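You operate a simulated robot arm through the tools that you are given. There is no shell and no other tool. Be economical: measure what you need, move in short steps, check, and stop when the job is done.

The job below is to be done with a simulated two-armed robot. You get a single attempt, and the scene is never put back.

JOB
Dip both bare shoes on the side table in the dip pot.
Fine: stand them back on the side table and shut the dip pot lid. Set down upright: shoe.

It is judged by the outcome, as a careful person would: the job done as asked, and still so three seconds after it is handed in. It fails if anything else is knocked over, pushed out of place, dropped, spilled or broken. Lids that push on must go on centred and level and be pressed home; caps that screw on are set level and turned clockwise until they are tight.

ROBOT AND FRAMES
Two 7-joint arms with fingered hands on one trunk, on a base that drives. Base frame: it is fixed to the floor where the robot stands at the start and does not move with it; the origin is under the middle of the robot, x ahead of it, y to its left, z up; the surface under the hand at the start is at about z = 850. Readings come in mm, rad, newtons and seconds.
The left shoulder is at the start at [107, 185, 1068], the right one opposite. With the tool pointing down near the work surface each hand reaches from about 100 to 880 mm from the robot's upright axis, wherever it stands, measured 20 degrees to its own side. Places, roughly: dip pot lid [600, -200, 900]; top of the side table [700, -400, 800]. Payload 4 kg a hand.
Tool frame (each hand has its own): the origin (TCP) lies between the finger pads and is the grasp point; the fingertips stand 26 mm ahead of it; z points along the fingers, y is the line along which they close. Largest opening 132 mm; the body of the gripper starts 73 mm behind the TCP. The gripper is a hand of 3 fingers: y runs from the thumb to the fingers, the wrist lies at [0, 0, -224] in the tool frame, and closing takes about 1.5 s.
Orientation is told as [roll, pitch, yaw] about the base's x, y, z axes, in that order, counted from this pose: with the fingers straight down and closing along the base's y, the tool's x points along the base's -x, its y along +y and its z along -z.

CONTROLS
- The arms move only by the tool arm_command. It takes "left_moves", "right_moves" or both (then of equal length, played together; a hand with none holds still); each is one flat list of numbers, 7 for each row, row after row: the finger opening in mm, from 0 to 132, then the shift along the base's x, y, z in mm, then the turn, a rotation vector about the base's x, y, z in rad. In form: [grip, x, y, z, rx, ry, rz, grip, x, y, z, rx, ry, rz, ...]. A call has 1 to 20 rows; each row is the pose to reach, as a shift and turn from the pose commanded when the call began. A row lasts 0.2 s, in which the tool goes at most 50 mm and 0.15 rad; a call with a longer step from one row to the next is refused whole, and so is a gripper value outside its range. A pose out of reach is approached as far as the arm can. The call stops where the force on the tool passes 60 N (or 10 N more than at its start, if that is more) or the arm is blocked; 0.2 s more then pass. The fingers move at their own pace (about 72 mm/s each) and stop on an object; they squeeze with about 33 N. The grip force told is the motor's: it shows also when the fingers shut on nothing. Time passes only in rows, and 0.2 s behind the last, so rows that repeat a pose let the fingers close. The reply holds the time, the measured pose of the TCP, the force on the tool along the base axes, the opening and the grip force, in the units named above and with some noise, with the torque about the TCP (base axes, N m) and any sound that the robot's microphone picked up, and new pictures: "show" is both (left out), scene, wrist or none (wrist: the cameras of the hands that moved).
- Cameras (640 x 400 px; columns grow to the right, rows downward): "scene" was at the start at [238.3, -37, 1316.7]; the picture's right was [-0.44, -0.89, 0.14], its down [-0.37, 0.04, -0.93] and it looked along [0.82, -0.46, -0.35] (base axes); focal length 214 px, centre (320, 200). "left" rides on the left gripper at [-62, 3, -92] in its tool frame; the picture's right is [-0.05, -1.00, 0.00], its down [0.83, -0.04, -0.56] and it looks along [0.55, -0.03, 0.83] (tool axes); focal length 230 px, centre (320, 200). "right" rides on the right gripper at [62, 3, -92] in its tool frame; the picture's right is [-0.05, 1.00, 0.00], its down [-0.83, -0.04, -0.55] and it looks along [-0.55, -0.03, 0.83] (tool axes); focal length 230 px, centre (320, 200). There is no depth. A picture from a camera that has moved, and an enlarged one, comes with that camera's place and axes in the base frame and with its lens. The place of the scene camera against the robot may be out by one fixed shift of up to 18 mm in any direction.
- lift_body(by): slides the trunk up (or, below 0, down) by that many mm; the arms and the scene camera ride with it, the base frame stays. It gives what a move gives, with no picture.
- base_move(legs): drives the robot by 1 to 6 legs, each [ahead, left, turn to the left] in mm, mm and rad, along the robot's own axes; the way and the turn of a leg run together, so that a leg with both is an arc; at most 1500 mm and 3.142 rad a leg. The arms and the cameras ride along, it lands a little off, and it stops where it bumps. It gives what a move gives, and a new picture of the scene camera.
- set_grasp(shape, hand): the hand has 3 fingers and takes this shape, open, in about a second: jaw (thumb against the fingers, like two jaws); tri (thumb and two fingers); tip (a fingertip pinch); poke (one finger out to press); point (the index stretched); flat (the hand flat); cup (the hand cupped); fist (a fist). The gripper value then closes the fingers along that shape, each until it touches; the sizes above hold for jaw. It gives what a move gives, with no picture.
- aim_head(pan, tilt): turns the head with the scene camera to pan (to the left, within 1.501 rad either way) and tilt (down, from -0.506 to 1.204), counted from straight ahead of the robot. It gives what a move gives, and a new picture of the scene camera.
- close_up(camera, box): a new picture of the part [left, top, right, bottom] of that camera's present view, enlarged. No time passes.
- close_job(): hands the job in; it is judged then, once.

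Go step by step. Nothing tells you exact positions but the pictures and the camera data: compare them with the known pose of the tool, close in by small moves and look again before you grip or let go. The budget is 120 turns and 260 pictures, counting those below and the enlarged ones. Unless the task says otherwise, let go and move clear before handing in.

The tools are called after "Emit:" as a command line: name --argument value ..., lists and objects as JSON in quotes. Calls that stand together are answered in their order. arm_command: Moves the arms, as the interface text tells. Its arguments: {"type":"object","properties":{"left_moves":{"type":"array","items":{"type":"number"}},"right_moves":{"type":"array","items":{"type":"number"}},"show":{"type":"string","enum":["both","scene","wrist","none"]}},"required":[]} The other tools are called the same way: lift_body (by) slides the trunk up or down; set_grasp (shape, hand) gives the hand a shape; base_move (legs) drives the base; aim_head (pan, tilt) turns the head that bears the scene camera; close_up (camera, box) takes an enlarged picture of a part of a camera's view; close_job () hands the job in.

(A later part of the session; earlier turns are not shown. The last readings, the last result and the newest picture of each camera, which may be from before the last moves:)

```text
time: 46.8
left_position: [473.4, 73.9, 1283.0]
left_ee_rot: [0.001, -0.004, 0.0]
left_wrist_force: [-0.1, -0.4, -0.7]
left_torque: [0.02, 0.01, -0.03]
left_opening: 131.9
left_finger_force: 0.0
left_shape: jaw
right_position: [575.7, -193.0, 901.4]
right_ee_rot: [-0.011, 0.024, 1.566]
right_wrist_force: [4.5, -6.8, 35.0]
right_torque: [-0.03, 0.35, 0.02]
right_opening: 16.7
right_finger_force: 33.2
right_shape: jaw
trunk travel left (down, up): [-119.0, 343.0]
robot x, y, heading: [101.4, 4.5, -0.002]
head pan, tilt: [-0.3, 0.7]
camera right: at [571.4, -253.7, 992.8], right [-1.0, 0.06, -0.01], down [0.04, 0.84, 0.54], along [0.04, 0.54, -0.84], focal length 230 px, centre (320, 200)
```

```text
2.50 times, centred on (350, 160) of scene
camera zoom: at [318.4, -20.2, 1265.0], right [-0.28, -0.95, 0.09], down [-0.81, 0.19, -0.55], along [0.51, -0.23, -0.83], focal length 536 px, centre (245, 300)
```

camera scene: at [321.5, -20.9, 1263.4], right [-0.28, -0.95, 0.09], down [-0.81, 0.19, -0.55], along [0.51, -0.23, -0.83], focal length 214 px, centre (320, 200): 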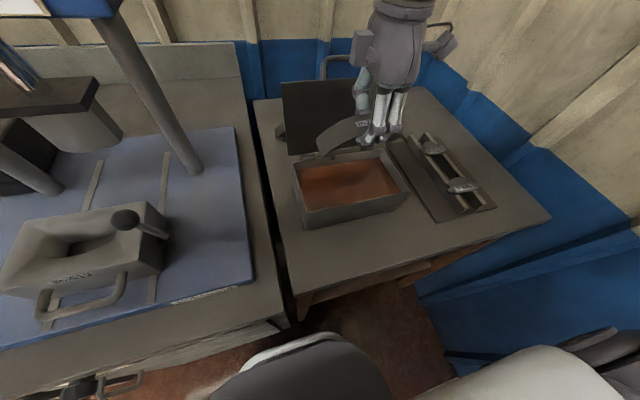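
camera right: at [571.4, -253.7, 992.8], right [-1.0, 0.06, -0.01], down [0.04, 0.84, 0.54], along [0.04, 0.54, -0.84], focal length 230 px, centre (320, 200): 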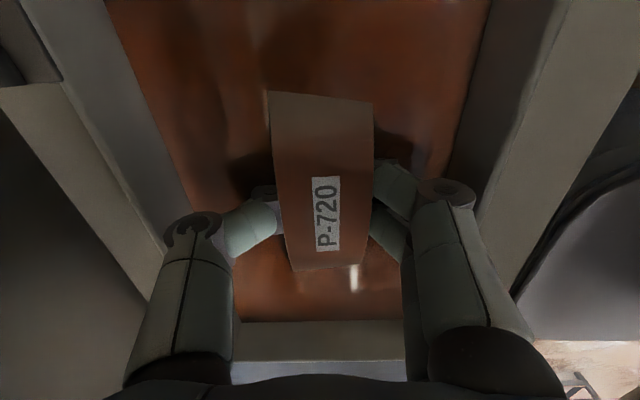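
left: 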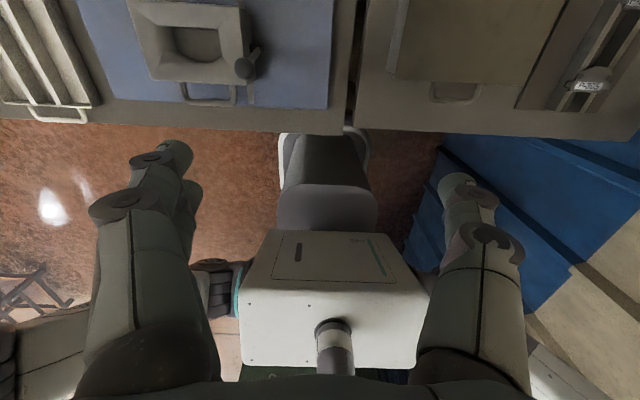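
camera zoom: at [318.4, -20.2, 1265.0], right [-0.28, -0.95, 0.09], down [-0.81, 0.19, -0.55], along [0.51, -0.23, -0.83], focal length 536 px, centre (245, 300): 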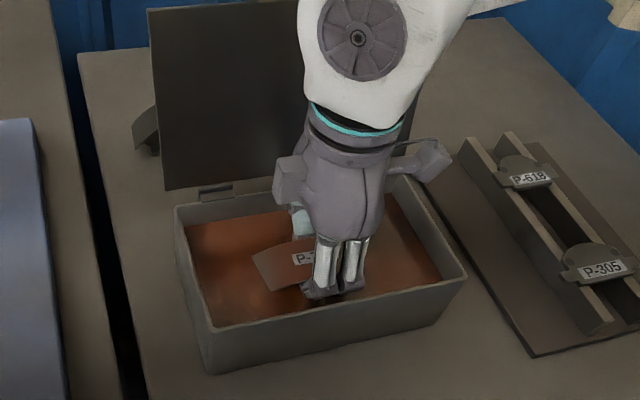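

The feet touch the pot bottom, so this is as deep as it goes. I'll ease off, hold a second, and lift above the liquid to drip.

Emit:
arm_command --right_moves '[0, 0, 0, 3, 0, 0, 0, 0, 0, 0, 3, 0, 0, 0, 0, 0, 0, 3, 0, 0, 0, 0, 0, 0, 3, 0, 0, 0, 0, 0, 0, 3, 0, 0, 0, 0, 0, 0, 3, 0, 0, 0, 0, 0, 0, 12, 0, 0, 0, 0, 0, 0, 25, 0, 0, 0, 0, 0, 0, 40, 0, 0, 0, 0, 0, 0, 55, 0, 0, 0, 0, 0, 0, 72, 0, 0, 0]' --show "wrist"

Emit:
close_up --camera "scene" --box '[270, 80, 430, 240]'

```text
time: 49.2
left_position: [476.0, 74.2, 1281.6]
left_ee_rot: [-0.001, -0.001, -0.001]
left_wrist_force: [0.0, -0.4, -0.6]
left_torque: [0.0, 0.0, 0.06]
left_opening: 131.8
left_finger_force: 0.0
left_shape: jaw
right_position: [574.7, -193.8, 967.0]
right_ee_rot: [-0.002, 0.023, 1.567]
right_wrist_force: [0.4, -1.1, -3.8]
right_torque: [0.0, -0.03, 0.01]
right_opening: 14.3
right_finger_force: 33.3
right_shape: jaw
trunk travel left (down, up): [-119.0, 343.0]
robot x, y, heading: [95.5, 1.9, -0.001]
head pan, tilt: [-0.3, 0.7]
camera right: at [571.8, -254.0, 1060.4], right [-1.0, 0.06, 0.0], down [0.05, 0.84, 0.53], along [0.03, 0.53, -0.85], focal length 230 px, centre (320, 200)
```

right: 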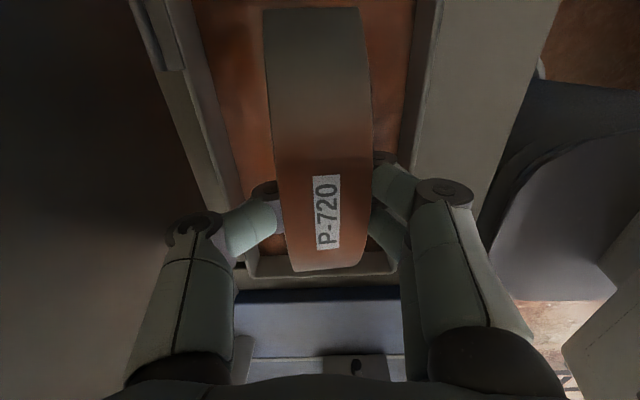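

```text
2.50 times, centred on (350, 160) of scene
camera zoom: at [320.6, -20.1, 1263.7], right [-0.28, -0.95, 0.09], down [-0.81, 0.19, -0.55], along [0.51, -0.23, -0.83], focal length 536 px, centre (245, 300)
```

zoom: 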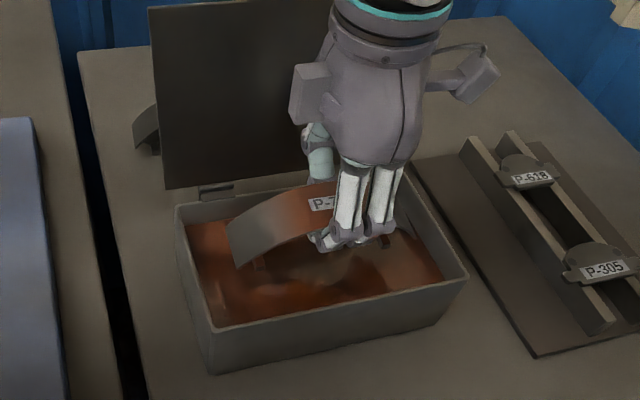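

Part of the shoe has changed colour. I'll look closely at how the coating is distributed.

Emit:
close_up --camera "scene" --box '[310, 130, 390, 190]'

Emit:
close_up --camera "right" --box '[220, 0, 420, 280]'

```text
6.67 times, centred on (350, 160) of scene
camera zoom: at [320.6, -20.1, 1263.7], right [-0.28, -0.95, 0.09], down [-0.81, 0.19, -0.55], along [0.51, -0.23, -0.83], focal length 1430 px, centre (120, 467)
```

zoom: 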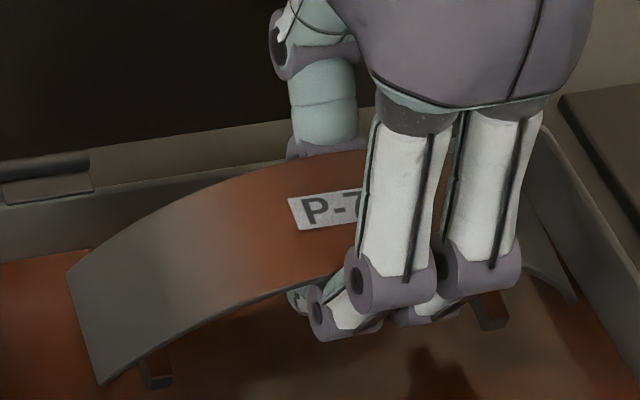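

```text
1.43 times, centred on (320, 140) of right
camera zoom: at [571.8, -254.0, 1060.4], right [-1.0, 0.06, 0.0], down [0.05, 0.84, 0.53], along [0.03, 0.53, -0.85], focal length 329 px, centre (320, 286)
```

zoom: 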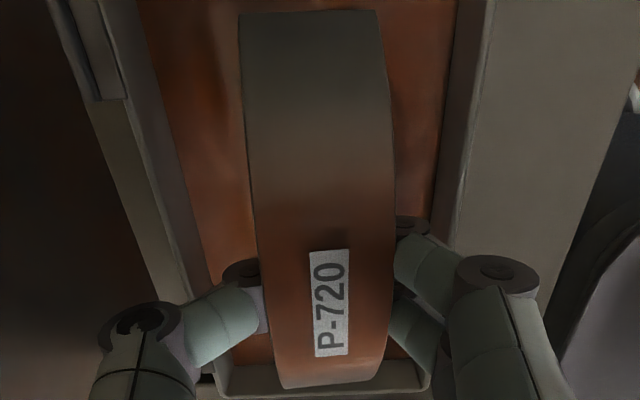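

The colour shift depends on view, so it looks like a wet sheen. I'll let it drip over the pot for a few seconds before moving it.

Emit:
arm_command --right_moves '[0, 0, 0, 10, 0, 0, 0, 0, 0, 0, 10, 0, 0, 0, 0, 0, 0, 10, 0, 0, 0, 0, 0, 0, 10, 0, 0, 0, 0, 0, 0, 10, 0, 0, 0, 0, 0, 0, 10, 0, 0, 0, 0, 0, 0, 10, 0, 0, 0, 0, 0, 0, 10, 0, 0, 0, 0, 0, 0, 10, 0, 0, 0, 0, 0, 0, 10, 0, 0, 0, 0, 0, 0, 10, 0, 0, 0, 0, 0, 0, 10, 0, 0, 0, 0, 0, 0, 10, 0, 0, 0, 0, 0, 0, 10, 0, 0, 0, 0, 0, 0, 10, 0, 0, 0, 0, 0, 0, 10, 0, 0, 0, 0, 0, 0, 10, 0, 0, 0, 0, 0, 0, 10, 0, 0, 0, 0, 0, 0, 10, 0, 0, 0, 0, 0, 0, 10, 0, 0, 0]' --show "none"

Emit:
close_up --camera "scene" --box '[290, 120, 410, 210]'

```text
time: 53.4
left_position: [477.7, 74.0, 1280.6]
left_ee_rot: [0.0, -0.002, -0.003]
left_wrist_force: [0.5, -0.5, -0.6]
left_torque: [0.0, -0.01, -0.04]
left_opening: 132.1
left_finger_force: 0.1
left_shape: jaw
right_position: [576.9, -193.5, 976.6]
right_ee_rot: [0.001, 0.024, 1.567]
right_wrist_force: [-0.4, -0.2, -3.0]
right_torque: [-0.02, 0.01, 0.01]
right_opening: 14.4
right_finger_force: 33.2
right_shape: jaw
trunk travel left (down, up): [-119.0, 343.0]
robot x, y, heading: [101.2, 0.2, -0.006]
head pan, tilt: [-0.3, 0.7]
```

```text
4.44 times, centred on (350, 165) of scene
camera zoom: at [321.3, -20.3, 1263.5], right [-0.28, -0.95, 0.09], down [-0.81, 0.19, -0.55], along [0.51, -0.23, -0.83], focal length 953 px, centre (187, 356)
```

zoom: 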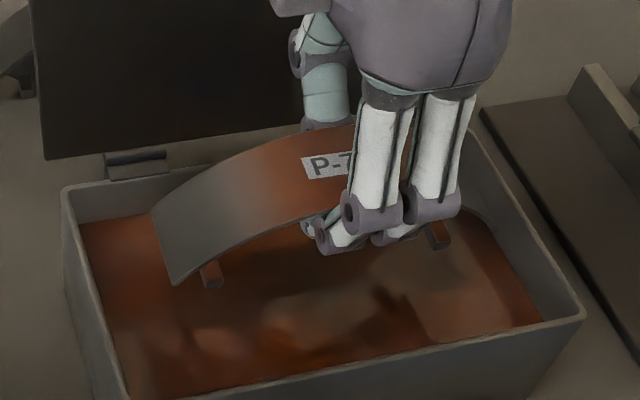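

The shoe carries a wet sheen and has dripped. I'll carry it back around the lid to its original spot.

Emit:
arm_command --right_moves '[0, 0, 0, 40, 0, 0, 0, 0, 0, -8, 75, 0, 0, 0, 0, 0, -50, 80, 0, 0, 0, 0, 0, -98, 80, 0, 0, 0, 0, 0, -146, 80, 0, 0, 0, 0, 0, -194, 80, 0, 0, 0, 0, 8, -235, 80, 0, 0, 0, 0, 54, -238, 80, 0, 0, 0, 0, 102, -238, 80, 0, 0, 0, 0, 150, -238, 80, 0, 0, 0, 0, 198, -238, 80, 0, 0, 0, 0, 236, -230, 70, 0, 0, 0, 0, 242, -205, 40, 0, 0, 0, 0, 242, -187, 5, 0, 0, 0, 0, 242, -187, -25, 0, 0, 0, 0, 242, -187, -40, 0, 0, 0]' --show "wrist"

Emit:
close_up --camera "right" --box '[220, 0, 420, 280]'

Emit:
close_up --camera "scene" --box '[340, 10, 460, 110]'

```text
time: 56.8
left_position: [478.1, 73.5, 1281.0]
left_ee_rot: [0.001, 0.0, -0.002]
left_wrist_force: [-0.7, -0.1, -1.0]
left_torque: [0.0, 0.03, 0.02]
left_opening: 132.2
left_finger_force: 0.1
left_shape: jaw
right_position: [818.7, -379.4, 935.5]
right_ee_rot: [0.003, 0.024, 1.568]
right_wrist_force: [-0.4, -0.5, -2.8]
right_torque: [-0.03, -0.01, 0.0]
right_opening: 14.2
right_finger_force: 33.4
right_shape: jaw
trunk travel left (down, up): [-119.0, 343.0]
robot x, y, heading: [98.2, 1.4, -0.004]
head pan, tilt: [-0.3, 0.7]
camera right: at [815.5, -439.5, 1028.9], right [-1.0, 0.06, 0.0], down [0.05, 0.84, 0.53], along [0.03, 0.53, -0.85], focal length 230 px, centre (320, 200)
```

right: 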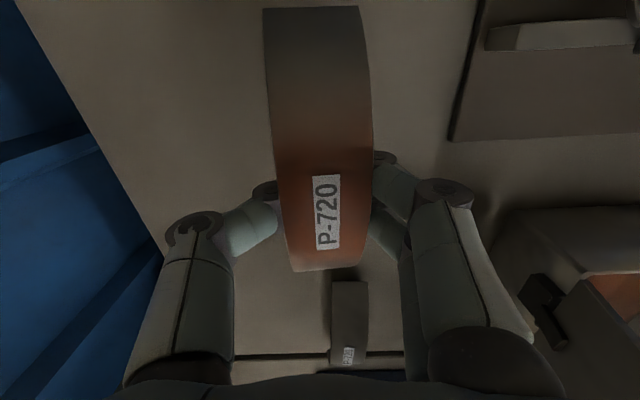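

```text
1.43 times, centred on (320, 140) of right
camera zoom: at [815.5, -439.5, 1028.9], right [-1.0, 0.06, 0.0], down [0.05, 0.84, 0.53], along [0.03, 0.53, -0.85], focal length 329 px, centre (320, 286)
```

zoom: 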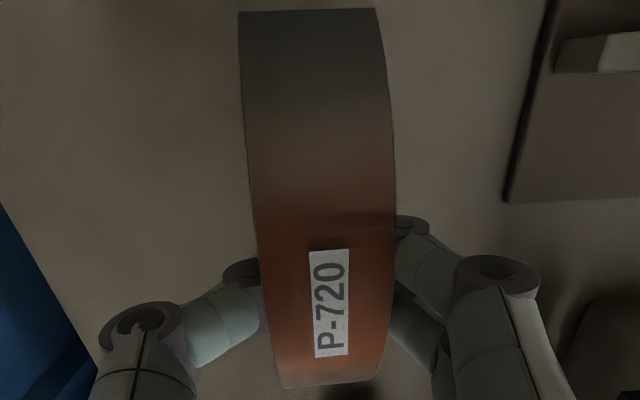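

```text
4.00 times, centred on (400, 60) of scene
camera zoom: at [321.5, -20.2, 1263.5], right [-0.28, -0.95, 0.09], down [-0.81, 0.19, -0.55], along [0.51, -0.23, -0.83], focal length 858 px, centre (0, 760)
```

zoom: 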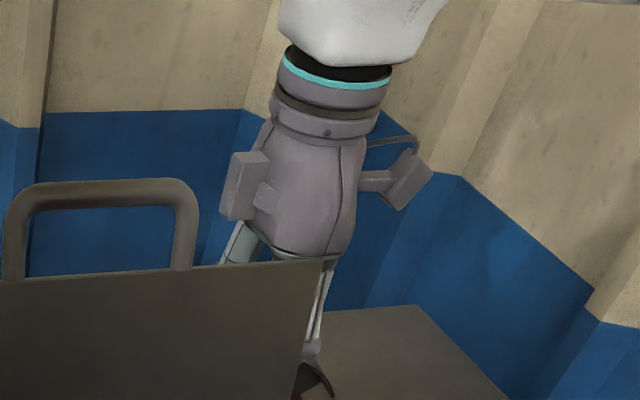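

The coating shows in the middle but the ends still look grey, so I'll go back and dip longer, watching how the coat develops.

Emit:
arm_command --right_moves '[0, 0, -10, 40, 0, 0, 0, 0, 0, -35, 80, 0, 0, 0, 0, 0, -52, 119, 0, 0, 0, 0, -45, -52, 120, 0, 0, 0, 0, -93, -52, 120, 0, 0, 0, 0, -141, -52, 120, 0, 0, 0, 0, -189, -52, 120, 0, 0, 0, 0, -234, -48, 120, 0, 0, 0, 0, -243, -4, 120, 0, 0, 0, 0, -243, 44, 120, 0, 0, 0, 0, -243, 92, 120, 0, 0, 0, 0, -243, 140, 120, 0, 0, 0, 0, -243, 180, 115, 0, 0, 0, 0, -243, 186, 80, 0, 0, 0, 0, -243, 186, 45, 0, 0, 0, 0, -243, 186, 20, 0, 0, 0, 0, -243, 186, 0, 0, 0, 0, 0, -243, 186, -15, 0, 0, 0, 0, -243, 186, -25, 0, 0, 0]' --show "none"

Emit:
close_up --camera "scene" --box '[290, 120, 410, 210]'

```text
time: 60.8
left_position: [477.0, 74.0, 1280.2]
left_ee_rot: [0.0, 0.0, -0.002]
left_wrist_force: [0.2, -0.1, 1.2]
left_torque: [0.0, 0.0, -0.02]
left_opening: 131.7
left_finger_force: 0.0
left_shape: jaw
right_position: [574.8, -195.1, 912.4]
right_ee_rot: [0.002, 0.023, 1.568]
right_wrist_force: [-0.4, -0.2, -2.1]
right_torque: [-0.02, -0.05, -0.01]
right_opening: 14.0
right_finger_force: 32.8
right_shape: jaw
trunk travel left (down, up): [-119.0, 343.0]
robot x, y, heading: [98.0, -1.2, -0.001]
head pan, tilt: [-0.3, 0.7]
```

```text
4.44 times, centred on (350, 165) of scene
camera zoom: at [321.5, -20.4, 1263.5], right [-0.28, -0.95, 0.09], down [-0.81, 0.19, -0.55], along [0.51, -0.23, -0.83], focal length 953 px, centre (187, 356)
```

zoom: 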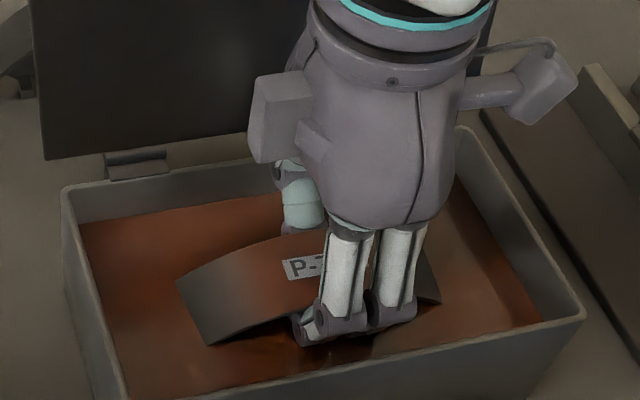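

Now down to the bottom with a longer dwell and a gentle ±12 mm shift along y.

Emit:
arm_command --right_moves '[0, 0, 0, -6, 0, 0, 0, 0, 0, 0, -9, 0, 0, 0, 0, 0, 4, -9, 0, 0, 0, 0, 0, 8, -9, 0, 0, 0, 0, 0, 12, -9, 0, 0, 0, 0, 0, 12, -9, 0, 0, 0, 0, 0, 12, -9, 0, 0, 0, 0, 0, 6, -9, 0, 0, 0, 0, 0, 0, -9, 0, 0, 0, 0, 0, -6, -9, 0, 0, 0, 0, 0, -12, -9, 0, 0, 0, 0, 0, -12, -9, 0, 0, 0, 0, 0, -12, -9, 0, 0, 0, 0, 0, -6, -9, 0, 0, 0, 0, 0, 0, -9, 0, 0, 0]' --show "none"

Emit:
close_up --camera "scene" --box '[290, 120, 410, 210]'

```text
time: 64.0
left_position: [478.7, 73.0, 1280.2]
left_ee_rot: [-0.002, 0.001, -0.003]
left_wrist_force: [-0.9, -0.5, 0.0]
left_torque: [0.02, 0.02, -0.02]
left_opening: 131.9
left_finger_force: 0.1
left_shape: jaw
right_position: [574.8, -193.0, 903.4]
right_ee_rot: [-0.001, 0.024, 1.566]
right_wrist_force: [0.6, 0.2, -2.7]
right_torque: [0.05, 0.01, -0.03]
right_opening: 14.1
right_finger_force: 33.1
right_shape: jaw
trunk travel left (down, up): [-119.0, 343.0]
robot x, y, heading: [101.2, -2.9, -0.001]
head pan, tilt: [-0.3, 0.7]
```

```text
4.44 times, centred on (350, 165) of scene
camera zoom: at [321.4, -20.3, 1263.5], right [-0.28, -0.95, 0.09], down [-0.81, 0.19, -0.55], along [0.51, -0.23, -0.83], focal length 953 px, centre (187, 356)
```

zoom: 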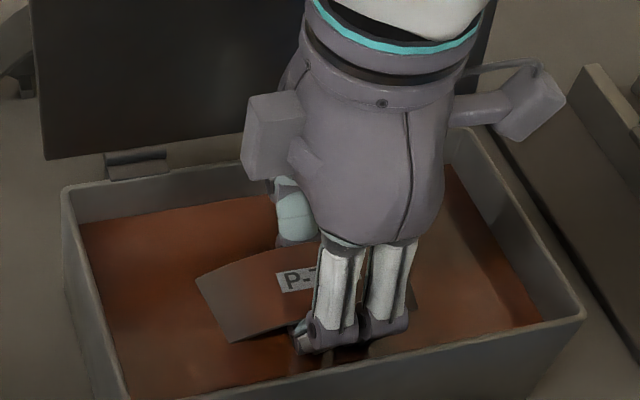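

Emit:
arm_command --right_moves '[0, 0, 0, -3, 0, 0, 0, 0, 0, 0, -5, 0, 0, 0, 0, 0, 0, -7, 0, 0, 0, 0, 0, 0, -7, 0, 0, 0, 0, 0, 0, -7, 0, 0, 0]' --show "wrist"

Emit:
arm_command --right_moves '[0, 0, 0, 6, 0, 0, 0, 0, 0, 0, 15, 0, 0, 0, 0, 0, 0, 30, 0, 0, 0, 0, 0, 0, 45, 0, 0, 0, 0, 0, 0, 60, 0, 0, 0, 0, 0, 0, 75, 0, 0, 0, 0, 0, 0, 90, 0, 0, 0]' --show "none"

Emit:
close_up --camera "scene" --box '[290, 120, 410, 210]'

```text
time: 65.2
left_position: [475.7, 73.3, 1280.6]
left_ee_rot: [0.0, -0.002, -0.001]
left_wrist_force: [0.9, 0.6, -0.1]
left_torque: [0.0, -0.02, 0.01]
left_opening: 131.9
left_finger_force: 0.1
left_shape: jaw
right_position: [575.1, -193.2, 898.1]
right_ee_rot: [-0.008, 0.025, 1.568]
right_wrist_force: [7.5, -5.5, 31.7]
right_torque: [-0.02, 0.11, 0.02]
right_opening: 14.7
right_finger_force: 32.9
right_shape: jaw
trunk travel left (down, up): [-119.0, 343.0]
robot x, y, heading: [98.9, -2.3, -0.002]
head pan, tilt: [-0.3, 0.7]
camera right: at [570.6, -254.0, 991.5], right [-1.0, 0.06, -0.01], down [0.04, 0.84, 0.54], along [0.04, 0.53, -0.84], focal length 230 px, centre (320, 200)
```

right: 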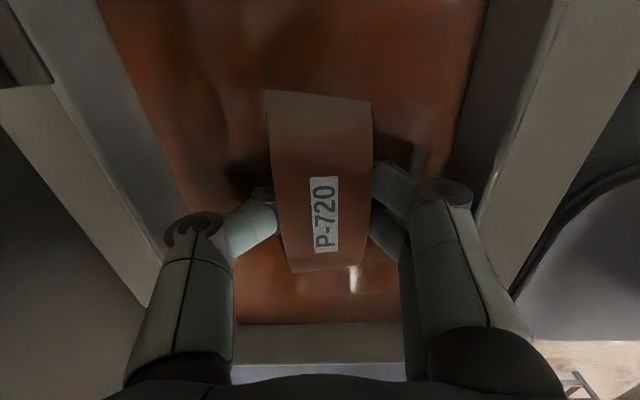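

```text
time: 66.8
left_position: [476.3, 72.6, 1281.2]
left_ee_rot: [0.001, 0.0, -0.002]
left_wrist_force: [-0.1, 0.7, 0.7]
left_torque: [-0.02, 0.01, -0.01]
left_opening: 132.0
left_finger_force: 0.1
left_shape: jaw
right_position: [574.4, -193.7, 986.0]
right_ee_rot: [0.002, 0.025, 1.568]
right_wrist_force: [-0.2, -0.9, -3.9]
right_torque: [-0.01, -0.02, -0.03]
right_opening: 13.8
right_finger_force: 32.9
right_shape: jaw
trunk travel left (down, up): [-119.0, 343.0]
robot x, y, heading: [99.2, -1.2, 0.0]
head pan, tilt: [-0.3, 0.7]
```

```text
4.44 times, centred on (350, 165) of scene
camera zoom: at [321.0, -20.2, 1263.6], right [-0.28, -0.95, 0.09], down [-0.81, 0.19, -0.55], along [0.51, -0.23, -0.83], focal length 953 px, centre (187, 356)
```

zoom: 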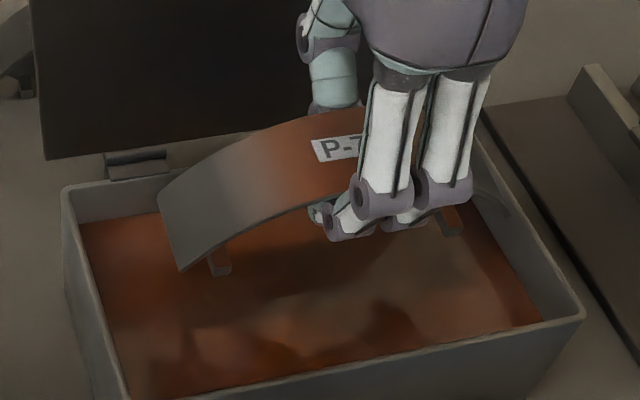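

The look is unchanged by the deeper, longer dip, so it's fully coated as rendered. I'll drip a few seconds and return it.

Emit:
arm_command --right_moves '[0, 0, 0, 0, 0, 0, 0, 0, 0, 0, 0, 0, 0, 0, 0, 0, 0, 0, 0, 0, 0, 0, 0, 0, 0, 0, 0, 0, 0, 0, 0, 0, 0, 0, 0, 0, 0, 0, 0, 0, 0, 0, 0, 0, 0, 0, 0, 0, 0, 0, 0, 0, 0, 0, 0, 0, 0, 0, 0, 0, 0, 0, 0, 0, 0, 0, 0, 0, 0, 0, 0, 0, 0, 0, 0, 0, 0, 0, 0, 0, 0, 0, 0, 0, 0, 0, 0, 0, 0, 0, 0, 0, 0, 0, 0, 0, 0, 0, 0, 0, 0, 0, 0, 0, 0]' --show "none"

Emit:
arm_command --right_moves '[0, 0, 0, 40, 0, 0, 0, 0, 0, -8, 70, 0, 0, 0, 0, 0, -50, 72, 0, 0, 0, 0, 0, -98, 72, 0, 0, 0, 0, 0, -146, 72, 0, 0, 0, 0, 0, -194, 72, 0, 0, 0, 0, 8, -235, 72, 0, 0, 0, 0, 54, -238, 72, 0, 0, 0, 0, 102, -238, 72, 0, 0, 0, 0, 150, -238, 72, 0, 0, 0, 0, 198, -238, 72, 0, 0, 0, 0, 236, -230, 60, 0, 0, 0, 0, 243, -205, 25, 0, 0, 0, 0, 243, -186, -10, 0, 0, 0, 0, 243, -186, -40, 0, 0, 0, 0, 243, -186, -65, 0, 0, 0, 0, 243, -186, -70, 0, 0, 0]' --show "wrist"

```text
time: 70.0
left_position: [477.7, 72.6, 1281.7]
left_ee_rot: [0.0, -0.001, -0.002]
left_wrist_force: [0.2, 1.4, 0.4]
left_torque: [-0.01, 0.01, 0.02]
left_opening: 132.0
left_finger_force: 0.0
left_shape: jaw
right_position: [573.9, -195.5, 985.8]
right_ee_rot: [0.0, 0.024, 1.568]
right_wrist_force: [0.5, 0.3, -3.3]
right_torque: [-0.03, 0.0, -0.02]
right_opening: 13.7
right_finger_force: 33.2
right_shape: jaw
trunk travel left (down, up): [-119.0, 343.0]
robot x, y, heading: [101.7, 2.1, -0.005]
head pan, tilt: [-0.3, 0.7]
```

```text
time: 73.6
left_position: [478.0, 74.1, 1280.8]
left_ee_rot: [0.0, 0.0, -0.001]
left_wrist_force: [-0.3, 0.1, 0.6]
left_torque: [-0.01, -0.02, 0.0]
left_opening: 131.8
left_finger_force: 0.0
left_shape: jaw
right_position: [818.2, -380.1, 916.1]
right_ee_rot: [-0.001, 0.026, 1.569]
right_wrist_force: [0.7, 0.0, -3.4]
right_torque: [0.01, 0.03, 0.02]
right_opening: 13.5
right_finger_force: 32.5
right_shape: jaw
trunk travel left (down, up): [-119.0, 343.0]
robot x, y, heading: [99.6, -2.0, -0.002]
head pan, tilt: [-0.3, 0.7]
camera right: at [814.7, -439.9, 1009.1], right [-1.0, 0.06, 0.0], down [0.05, 0.84, 0.53], along [0.03, 0.53, -0.84], focal length 230 px, centre (320, 200)
```

right: 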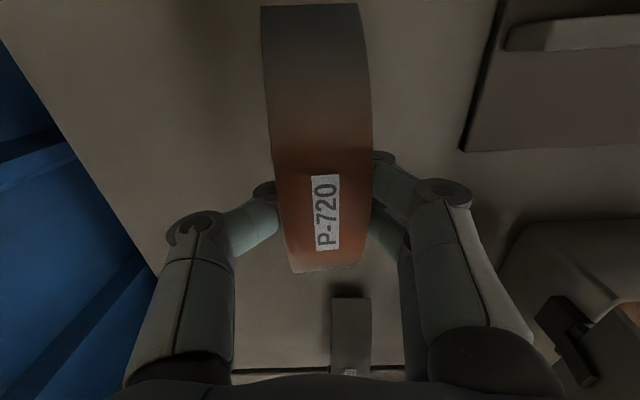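

Back over its spot at z 916. I'll lower in small steps to feel the table.

Emit:
arm_command --right_moves '[0, 0, 0, -4, 0, 0, 0, 0, 0, 0, -8, 0, 0, 0, 0, 0, 0, -11, 0, 0, 0, 0, 0, 0, -13, 0, 0, 0]' --show "none"

```text
time: 74.6
left_position: [476.8, 74.0, 1279.8]
left_ee_rot: [-0.001, -0.001, -0.003]
left_wrist_force: [0.5, 0.6, 0.1]
left_torque: [0.0, -0.03, 0.04]
left_opening: 131.9
left_finger_force: 0.0
left_shape: jaw
right_position: [817.8, -380.6, 902.0]
right_ee_rot: [0.002, 0.024, 1.566]
right_wrist_force: [0.1, 0.7, -4.3]
right_torque: [0.0, 0.01, -0.02]
right_opening: 13.1
right_finger_force: 33.0
right_shape: jaw
trunk travel left (down, up): [-119.0, 343.0]
robot x, y, heading: [102.6, -2.5, -0.005]
head pan, tilt: [-0.3, 0.7]
```

Emit:
arm_command --right_moves '[0, 0, 0, -2, 0, 0, 0, 0, 0, 0, -4, 0, 0, 0, 0, 0, 0, -6, 0, 0, 0]' --show "none"

```text
time: 75.4
left_position: [477.7, 73.2, 1280.1]
left_ee_rot: [-0.001, 0.001, -0.003]
left_wrist_force: [-0.4, 1.0, 0.3]
left_torque: [0.01, -0.03, -0.04]
left_opening: 131.9
left_finger_force: 0.1
left_shape: jaw
right_position: [817.8, -379.5, 898.4]
right_ee_rot: [-0.001, 0.025, 1.568]
right_wrist_force: [0.5, -0.2, -2.1]
right_torque: [-0.02, -0.02, 0.02]
right_opening: 13.5
right_finger_force: 32.9
right_shape: jaw
trunk travel left (down, up): [-119.0, 343.0]
robot x, y, heading: [100.6, -0.8, -0.001]
head pan, tilt: [-0.3, 0.7]
```

Emit:
arm_command --right_moves '[0, 0, 0, -2, 0, 0, 0, 0, 0, 0, -3, 0, 0, 0]' --show "wrist"

```text
time: 76.0
left_position: [478.2, 73.4, 1280.8]
left_ee_rot: [0.001, 0.001, 0.0]
left_wrist_force: [-0.1, 0.0, 0.1]
left_torque: [0.02, -0.01, -0.02]
left_opening: 132.0
left_finger_force: 0.0
left_shape: jaw
right_position: [817.1, -381.5, 893.3]
right_ee_rot: [0.0, 0.026, 1.567]
right_wrist_force: [-1.1, -0.2, -3.4]
right_torque: [0.04, 0.01, 0.01]
right_opening: 13.4
right_finger_force: 33.1
right_shape: jaw
trunk travel left (down, up): [-119.0, 343.0]
robot x, y, heading: [99.1, -0.7, -0.005]
head pan, tilt: [-0.3, 0.7]
camera right: at [814.5, -440.7, 987.4], right [-1.0, 0.06, 0.0], down [0.05, 0.84, 0.53], along [0.03, 0.53, -0.85], focal length 230 px, centre (320, 200)
```

right: 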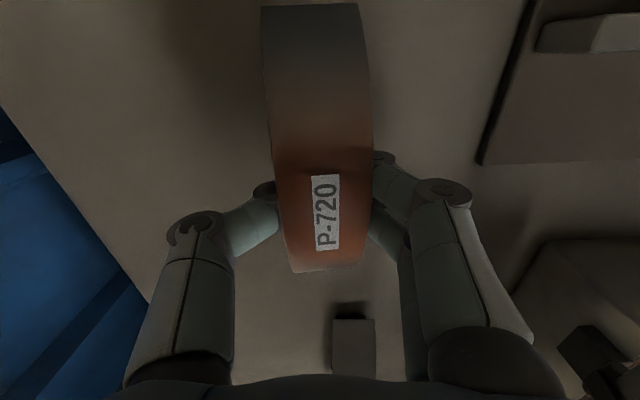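

Emit:
arm_command --right_moves '[0, 0, 0, -2, 0, 0, 0, 0, 0, 0, -4, 0, 0, 0, 0, 0, 0, -5, 0, 0, 0]' --show "none"

Emit:
close_up --camera "scene" --box '[370, 60, 430, 110]'

```text
time: 76.8
left_position: [476.1, 74.6, 1281.7]
left_ee_rot: [0.0, -0.001, -0.002]
left_wrist_force: [0.6, -1.3, -0.4]
left_torque: [-0.01, 0.03, -0.01]
left_opening: 132.0
left_finger_force: 0.2
left_shape: jaw
right_position: [818.2, -381.1, 892.8]
right_ee_rot: [-0.004, 0.024, 1.565]
right_wrist_force: [2.8, -3.8, 15.4]
right_torque: [-0.01, 0.07, 0.04]
right_opening: 13.5
right_finger_force: 32.6
right_shape: jaw
trunk travel left (down, up): [-119.0, 343.0]
robot x, y, heading: [100.6, -3.2, -0.002]
head pan, tilt: [-0.3, 0.7]
```

```text
8.00 times, centred on (400, 85) of scene
camera zoom: at [319.5, -19.8, 1264.3], right [-0.28, -0.95, 0.09], down [-0.81, 0.19, -0.55], along [0.51, -0.23, -0.83], focal length 1716 px, centre (-320, 1120)
```

zoom: 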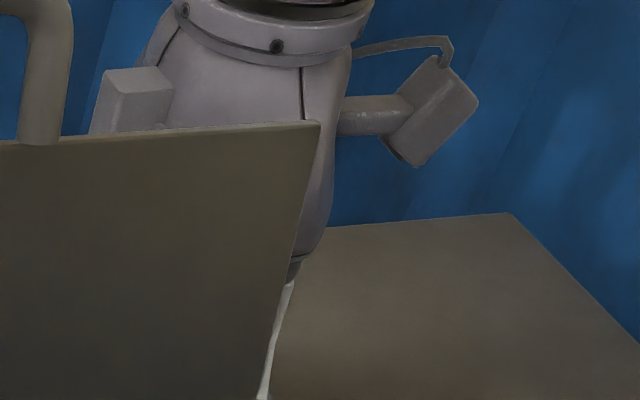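

Contact with the table (15 N). I'll release, then lift straight up and inspect.

Emit:
arm_command --right_moves '[20, 0, 0, 3, 0, 0, 0, 40, 0, 0, 3, 0, 0, 0, 60, 0, 0, 3, 0, 0, 0, 80, 0, 0, 3, 0, 0, 0, 80, 0, 0, 3, 0, 0, 0, 80, 0, 0, 30, 0, 0, 0, 80, 0, 0, 60, 0, 0, 0, 80, 0, 0, 90, 0, 0, 0, 80, 0, 0, 130, 0, 0, 0]' --show "wrist"

Emit:
close_up --camera "right" --box '[220, 0, 440, 220]'

```text
time: 78.8
left_position: [474.6, 73.2, 1281.6]
left_ee_rot: [0.001, -0.001, -0.003]
left_wrist_force: [-0.8, -0.5, -0.7]
left_torque: [0.0, -0.02, 0.03]
left_opening: 132.0
left_finger_force: 0.0
left_shape: jaw
right_position: [818.4, -380.7, 1021.6]
right_ee_rot: [-0.002, 0.027, 1.569]
right_wrist_force: [-0.1, 0.2, -0.6]
right_torque: [0.0, -0.04, 0.01]
right_opening: 79.4
right_finger_force: 0.0
right_shape: jaw
trunk travel left (down, up): [-119.0, 343.0]
robot x, y, heading: [103.3, -3.5, -0.001]
head pan, tilt: [-0.3, 0.7]
camera right: at [814.3, -440.1, 1113.5], right [-1.0, 0.06, 0.0], down [0.05, 0.84, 0.53], along [0.03, 0.53, -0.85], focal length 230 px, centre (320, 200)
```

right: 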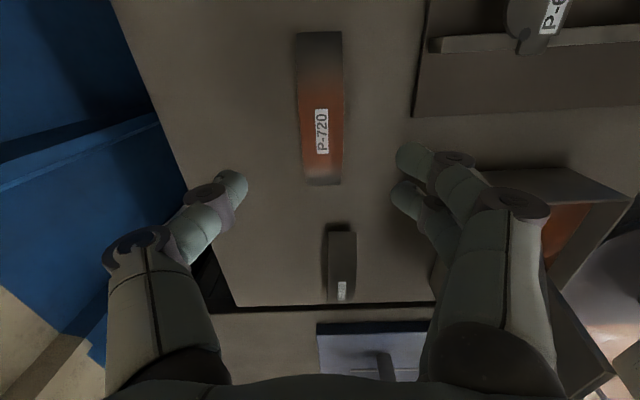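

```text
1.82 times, centred on (330, 110) of right
camera zoom: at [814.3, -440.1, 1113.5], right [-1.0, 0.06, 0.0], down [0.05, 0.84, 0.53], along [0.03, 0.53, -0.85], focal length 418 px, centre (302, 364)
```

zoom: 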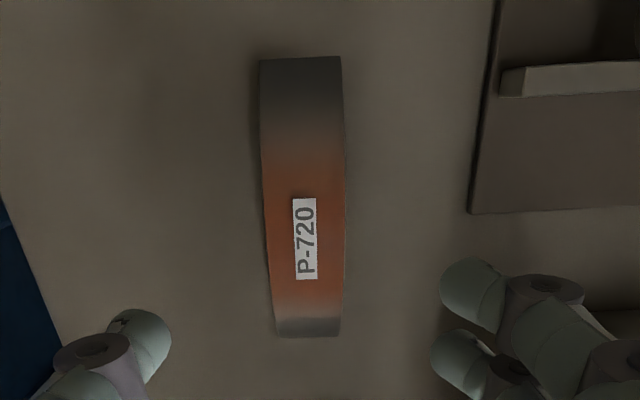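

Shoe B stands upright in its spot with a coat on it. Shoe A is at about (798, −152); the lid bar is near x≈705, so I'll move across behind the lid at x≈818 and look.

Emit:
arm_command --right_moves '[80, 0, 45, 0, 0, 0, 0, 80, 0, 90, 0, 0, 0, 0, 80, 0, 135, 0, 0, 0, 0, 80, 0, 180, 0, 0, 0, 0, 80, -4, 215, -10, 0, 0, 0, 80, -8, 225, -40, 0, 0, 0]' --show "both"

Emit:
close_up --camera "scene" --box '[260, 10, 440, 150]'

```text
time: 80.2
left_position: [479.4, 72.7, 1279.1]
left_ee_rot: [0.0, 0.004, 0.0]
left_wrist_force: [0.2, -0.7, 0.2]
left_torque: [0.01, 0.08, 0.0]
left_opening: 131.9
left_finger_force: 0.1
left_shape: jaw
right_position: [779.7, -186.8, 975.9]
right_ee_rot: [0.002, 0.024, 1.565]
right_wrist_force: [0.1, 0.3, -0.5]
right_torque: [0.0, 0.02, 0.02]
right_opening: 79.9
right_finger_force: 0.0
right_shape: jaw
right hand out of reach, approached as far as the arm can: row 3, 4, 5, 6
trunk travel left (down, up): [-119.0, 343.0]
robot x, y, heading: [100.9, -0.1, -0.001]
head pan, tilt: [-0.3, 0.7]
camera scene: at [323.1, -20.9, 1262.9], right [-0.28, -0.95, 0.09], down [-0.81, 0.19, -0.55], along [0.51, -0.23, -0.83], focal length 214 px, centre (320, 200)
camera right: at [776.6, -246.0, 1069.0], right [-1.0, 0.06, 0.0], down [0.05, 0.84, 0.53], along [0.03, 0.53, -0.84], focal length 230 px, centre (320, 200)
```

scene: 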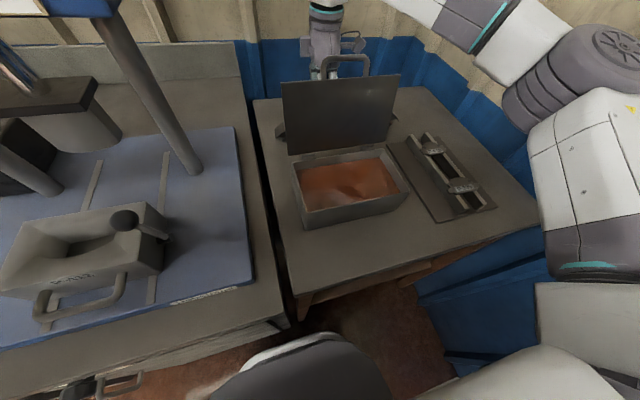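
right: 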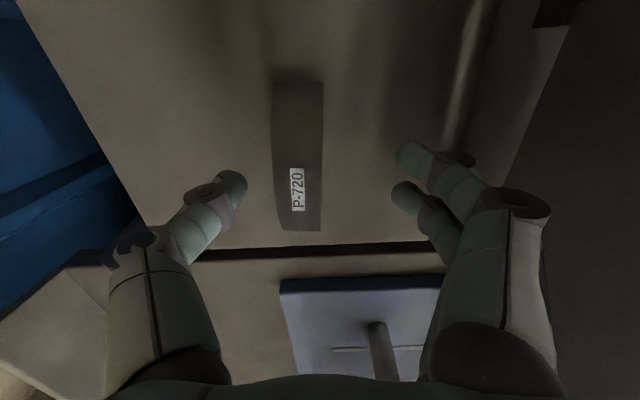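

```text
2.86 times, centred on (350, 80) of scene
camera zoom: at [323.1, -20.9, 1262.9], right [-0.28, -0.95, 0.09], down [-0.81, 0.19, -0.55], along [0.51, -0.23, -0.83], focal length 613 px, centre (234, 543)
```

zoom: 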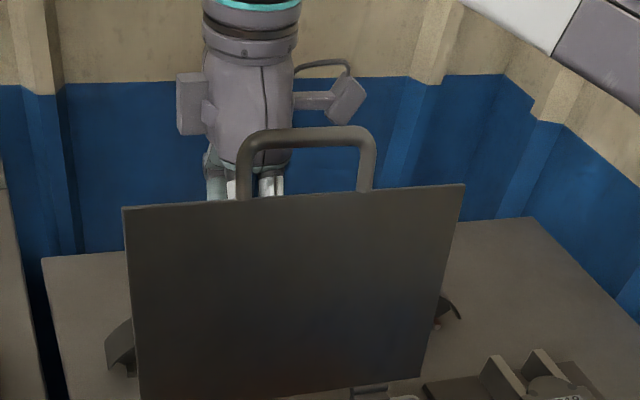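

The arm can't take this pose so far inward (it was pulled to x≈780). I'll retreat to the side and shift the base left so shoe A sits at a better angle for the right arm.

Emit:
arm_command --right_moves '[80, 10, -40, 0, 0, 0, 0, 80, 20, -85, 10, 0, 0, 0, 80, 30, -130, 20, 0, 0, 0, 80, 35, -175, 40, 0, 0, 0, 80, 20, -210, 70, 0, 0, 0, 80, 0, -215, 110, 0, 0, 0, 80, -30, -215, 145, 0, 0, 0, 80, -70, -215, 160, 0, 0, 0, 80, -110, -215, 160, 0, 0, 0, 80, -150, -215, 160, 0, 0, 0]' --show "none"

Emit:
base_move --legs '[[0, 200, 0]]'

```text
time: 82.4
left_position: [475.1, 72.4, 1281.9]
left_ee_rot: [0.001, -0.001, 0.0]
left_wrist_force: [0.1, 0.4, 0.3]
left_torque: [-0.02, -0.03, 0.01]
left_opening: 131.9
left_finger_force: 0.1
left_shape: jaw
right_position: [630.5, -402.7, 1137.0]
right_ee_rot: [-0.001, 0.024, 1.567]
right_wrist_force: [-0.2, -0.1, 0.2]
right_torque: [0.0, -0.02, -0.02]
right_opening: 79.9
right_finger_force: 0.1
right_shape: jaw
trunk travel left (down, up): [-119.0, 343.0]
robot x, y, heading: [101.0, -0.3, 0.001]
head pan, tilt: [-0.3, 0.7]
```

```text
time: 84.0
left_position: [476.5, 273.3, 1281.3]
left_ee_rot: [0.0, 0.0, -0.002]
left_wrist_force: [-0.1, 0.8, -0.6]
left_torque: [-0.01, 0.02, -0.01]
left_opening: 131.9
left_finger_force: 0.0
left_shape: jaw
right_position: [631.3, -204.4, 1136.2]
right_ee_rot: [-0.001, 0.027, 1.569]
right_wrist_force: [-0.1, 0.3, 0.9]
right_torque: [0.0, 0.01, 0.03]
right_opening: 79.7
right_finger_force: 0.0
right_shape: jaw
trunk travel left (down, up): [-119.0, 343.0]
robot x, y, heading: [101.4, 200.7, -0.003]
head pan, tilt: [-0.3, 0.7]
camera scene: at [321.2, 178.6, 1263.6], right [-0.28, -0.95, 0.09], down [-0.81, 0.19, -0.55], along [0.51, -0.23, -0.83], focal length 214 px, centre (320, 200)
```

scene: 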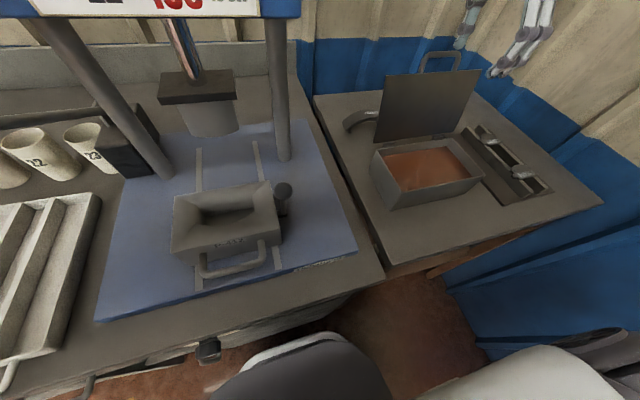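

I'll raise the trunk 120 mm so the arm can pass over the lid comfortably (and the camera sees better).

Emit:
lift_body --by 120

Emit:
arm_command --right_moves '[80, 35, 10, -10, 0, 0, 0, 80, 75, 20, -20, 0, 0, 0, 80, 115, 30, -30, 0, 0, 0, 80, 150, 40, -40, 0, 0, 0, 80, 175, 50, -50, 0, 0, 0]' --show "both"

```text
time: 85.5
left_position: [477.8, 270.6, 1400.6]
left_ee_rot: [-0.001, 0.003, -0.002]
left_wrist_force: [-0.1, 0.2, -0.2]
left_torque: [-0.02, 0.02, 0.03]
left_opening: 131.9
left_finger_force: 0.1
left_shape: jaw
right_position: [632.1, -205.0, 1256.0]
right_ee_rot: [-0.001, 0.025, 1.569]
right_wrist_force: [-0.6, 0.2, 0.2]
right_torque: [0.04, 0.02, 0.02]
right_opening: 79.9
right_finger_force: 0.0
right_shape: jaw
trunk travel left (down, up): [-239.0, 223.0]
robot x, y, heading: [98.8, 202.3, -0.004]
head pan, tilt: [-0.3, 0.7]
```

```text
time: 86.7
left_position: [475.7, 272.1, 1401.0]
left_ee_rot: [-0.001, -0.003, -0.003]
left_wrist_force: [0.0, 0.6, 0.0]
left_torque: [0.02, -0.03, 0.01]
left_opening: 131.7
left_finger_force: 0.0
left_shape: jaw
right_position: [783.6, -168.7, 1202.9]
right_ee_rot: [0.001, 0.026, 1.564]
right_wrist_force: [0.0, 0.5, 0.5]
right_torque: [-0.01, -0.01, -0.01]
right_opening: 79.6
right_finger_force: 0.0
right_shape: jaw
right hand out of reach, approached as far as the arm can: row 5
trunk travel left (down, up): [-239.0, 223.0]
robot x, y, heading: [96.7, 197.7, -0.004]
head pan, tilt: [-0.3, 0.7]
camera scene: at [230.5, 179.1, 1421.1], right [-0.3, -0.95, 0.04], down [-0.71, 0.19, -0.68], along [0.64, -0.23, -0.73], focal length 214 px, centre (320, 200)
camera right: at [779.8, -228.6, 1296.3], right [-1.0, 0.06, 0.0], down [0.05, 0.84, 0.53], along [0.03, 0.53, -0.85], focal length 230 px, centre (320, 200)
```

scene: 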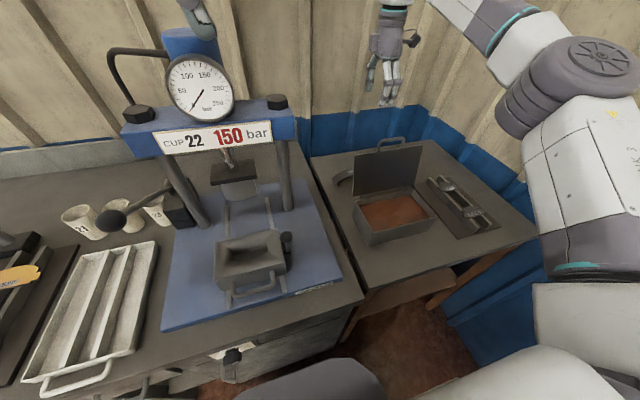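
right: 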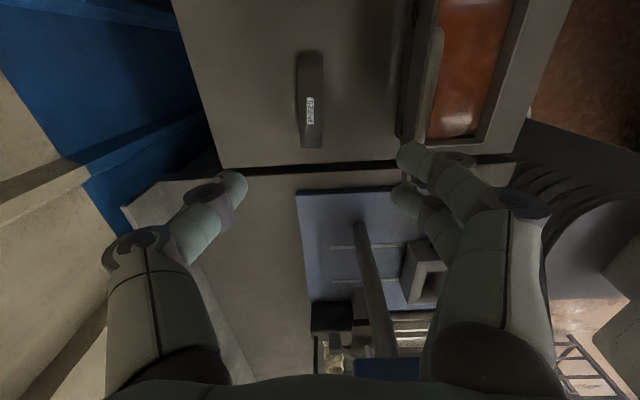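

Shoe A is visible. I'll shift to x≈800 while descending.

Emit:
arm_command --right_moves '[80, 8, 5, -20, 0, 0, 0, 80, 17, 10, -45, 0, 0, 0, 80, 18, 15, -90, 0, 0, 0, 80, 18, 15, -135, 0, 0, 0, 80, 18, 15, -180, 0, 0, 0, 80, 18, 15, -225, 0, 0, 0]' --show "both"

Emit:
close_up --camera "right" --box '[220, 60, 440, 220]'

```text
time: 88.1
left_position: [478.4, 270.9, 1399.9]
left_ee_rot: [0.001, 0.004, -0.001]
left_wrist_force: [0.3, 0.4, -0.6]
left_torque: [0.01, -0.01, 0.02]
left_opening: 131.9
left_finger_force: 0.1
left_shape: jaw
right_position: [804.8, -153.2, 979.0]
right_ee_rot: [-0.003, 0.024, 1.566]
right_wrist_force: [-0.8, -0.4, 0.6]
right_torque: [0.01, 0.01, 0.03]
right_opening: 79.9
right_finger_force: 0.0
right_shape: jaw
right hand out of reach, approached as far as the arm can: row 1, 2
trunk travel left (down, up): [-239.0, 223.0]
robot x, y, heading: [101.5, 197.6, -0.008]
head pan, tilt: [-0.3, 0.7]
camera scene: at [233.2, 177.7, 1420.6], right [-0.3, -0.95, 0.04], down [-0.71, 0.19, -0.68], along [0.64, -0.23, -0.73], focal length 214 px, centre (320, 200)
camera right: at [800.6, -212.9, 1072.5], right [-1.0, 0.06, 0.0], down [0.05, 0.84, 0.54], along [0.03, 0.53, -0.84], focal length 230 px, centre (320, 200)
```

scene: 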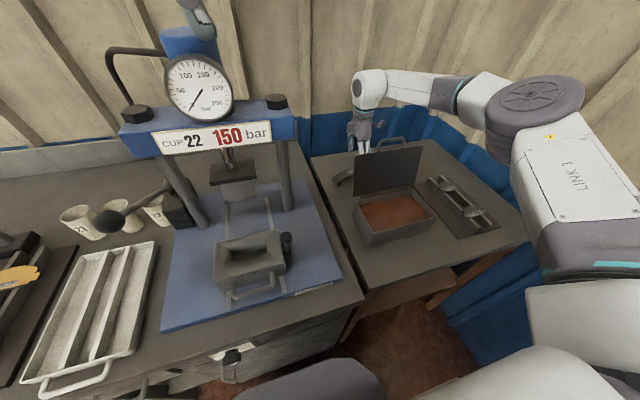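
right: 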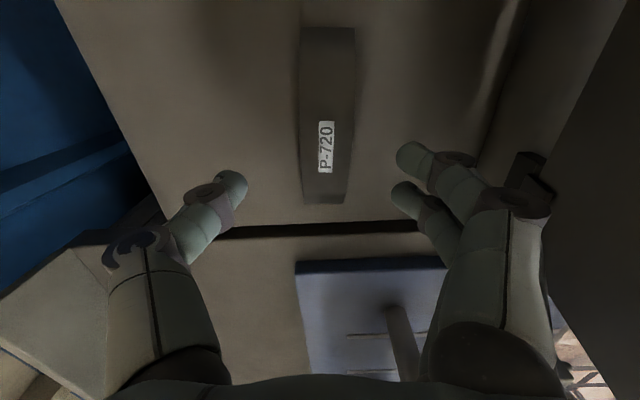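

```text
2.50 times, centred on (330, 140) of right
camera zoom: at [800.6, -212.9, 1072.5], right [-1.0, 0.06, 0.0], down [0.05, 0.84, 0.54], along [0.03, 0.53, -0.84], focal length 575 px, centre (295, 350)
```

zoom: 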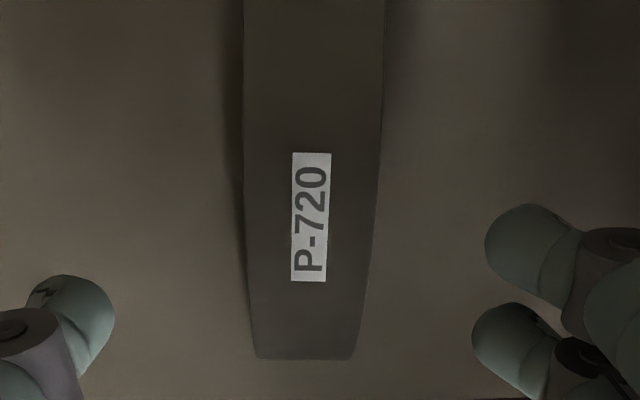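

Shoe A crown is at (799, −153), rotated about −0.07 rad. I'll align, descend and close.

Emit:
arm_command --right_moves '[80, -2, 0, -20, 0, 0, -0.035, 80, -4, 0, -40, 0, 0, -0.07, 80, -4, 0, -60, 0, 0, -0.07, 80, -4, 0, -73, 0, 0, -0.07]' --show "wrist"

Emit:
close_up --camera "right" --box '[200, 60, 440, 240]'

```text
time: 89.1
left_position: [477.4, 271.1, 1401.3]
left_ee_rot: [0.001, 0.0, -0.002]
left_wrist_force: [-0.8, -1.2, 0.2]
left_torque: [-0.04, 0.0, 0.01]
left_opening: 131.9
left_finger_force: 0.0
left_shape: jaw
right_position: [785.3, -155.2, 911.6]
right_ee_rot: [-0.003, 0.024, 1.497]
right_wrist_force: [0.5, -0.6, 0.1]
right_torque: [0.01, -0.03, 0.01]
right_opening: 79.9
right_finger_force: 0.1
right_shape: jaw
right hand out of reach, approached as far as the arm can: row 1, 2, 3, 4
trunk travel left (down, up): [-239.0, 223.0]
robot x, y, heading: [103.0, 197.1, -0.003]
head pan, tilt: [-0.3, 0.7]
camera right: at [777.1, -214.9, 1005.3], right [-0.99, 0.13, 0.0], down [0.1, 0.84, 0.54], along [0.07, 0.53, -0.84], focal length 230 px, centre (320, 200)
```

right: 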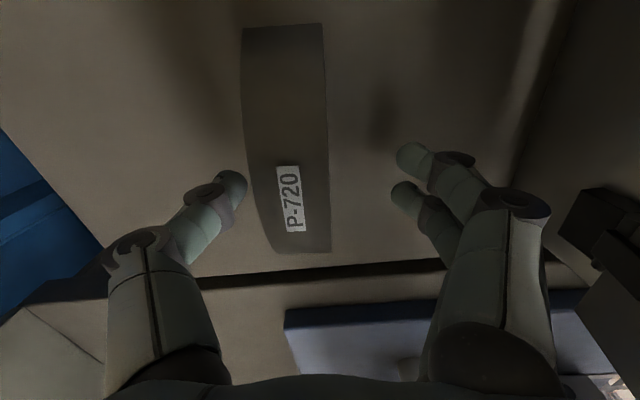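

```text
2.22 times, centred on (320, 150) of right
camera zoom: at [777.1, -214.9, 1005.3], right [-0.99, 0.13, 0.0], down [0.1, 0.84, 0.54], along [0.07, 0.53, -0.84], focal length 511 px, centre (320, 311)
```

zoom: 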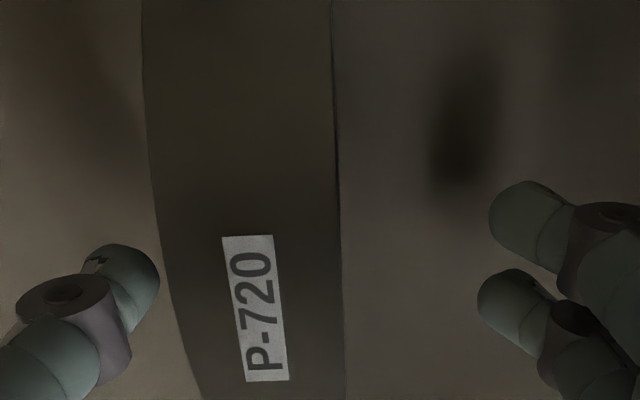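

The small yaw change pushes the arm over a limit and it was pulled back. I'll restore the yaw and x at this height and see whether it holds.

Emit:
arm_command --right_moves '[80, 4, 0, 15, 0, 0, 0.035, 80, 9, 0, 20, 0, 0, 0.07, 80, 14, 2, 20, 0, 0, 0.08, 80, 15, 2, 20, 0, 0, 0.08]' --show "none"

```text
time: 90.1
left_position: [476.7, 271.6, 1400.9]
left_ee_rot: [0.001, 0.0, -0.002]
left_wrist_force: [0.1, 0.0, 0.2]
left_torque: [-0.02, 0.0, 0.0]
left_opening: 132.0
left_finger_force: 0.0
left_shape: jaw
right_position: [792.4, -154.6, 935.6]
right_ee_rot: [0.0, 0.025, 1.579]
right_wrist_force: [0.1, 0.5, -1.3]
right_torque: [0.0, 0.0, 0.02]
right_opening: 79.7
right_finger_force: 0.2
right_shape: jaw
right hand out of reach, approached as far as the arm can: row 3, 4
trunk travel left (down, up): [-239.0, 223.0]
robot x, y, heading: [100.4, 201.2, 0.003]
head pan, tilt: [-0.3, 0.7]
```

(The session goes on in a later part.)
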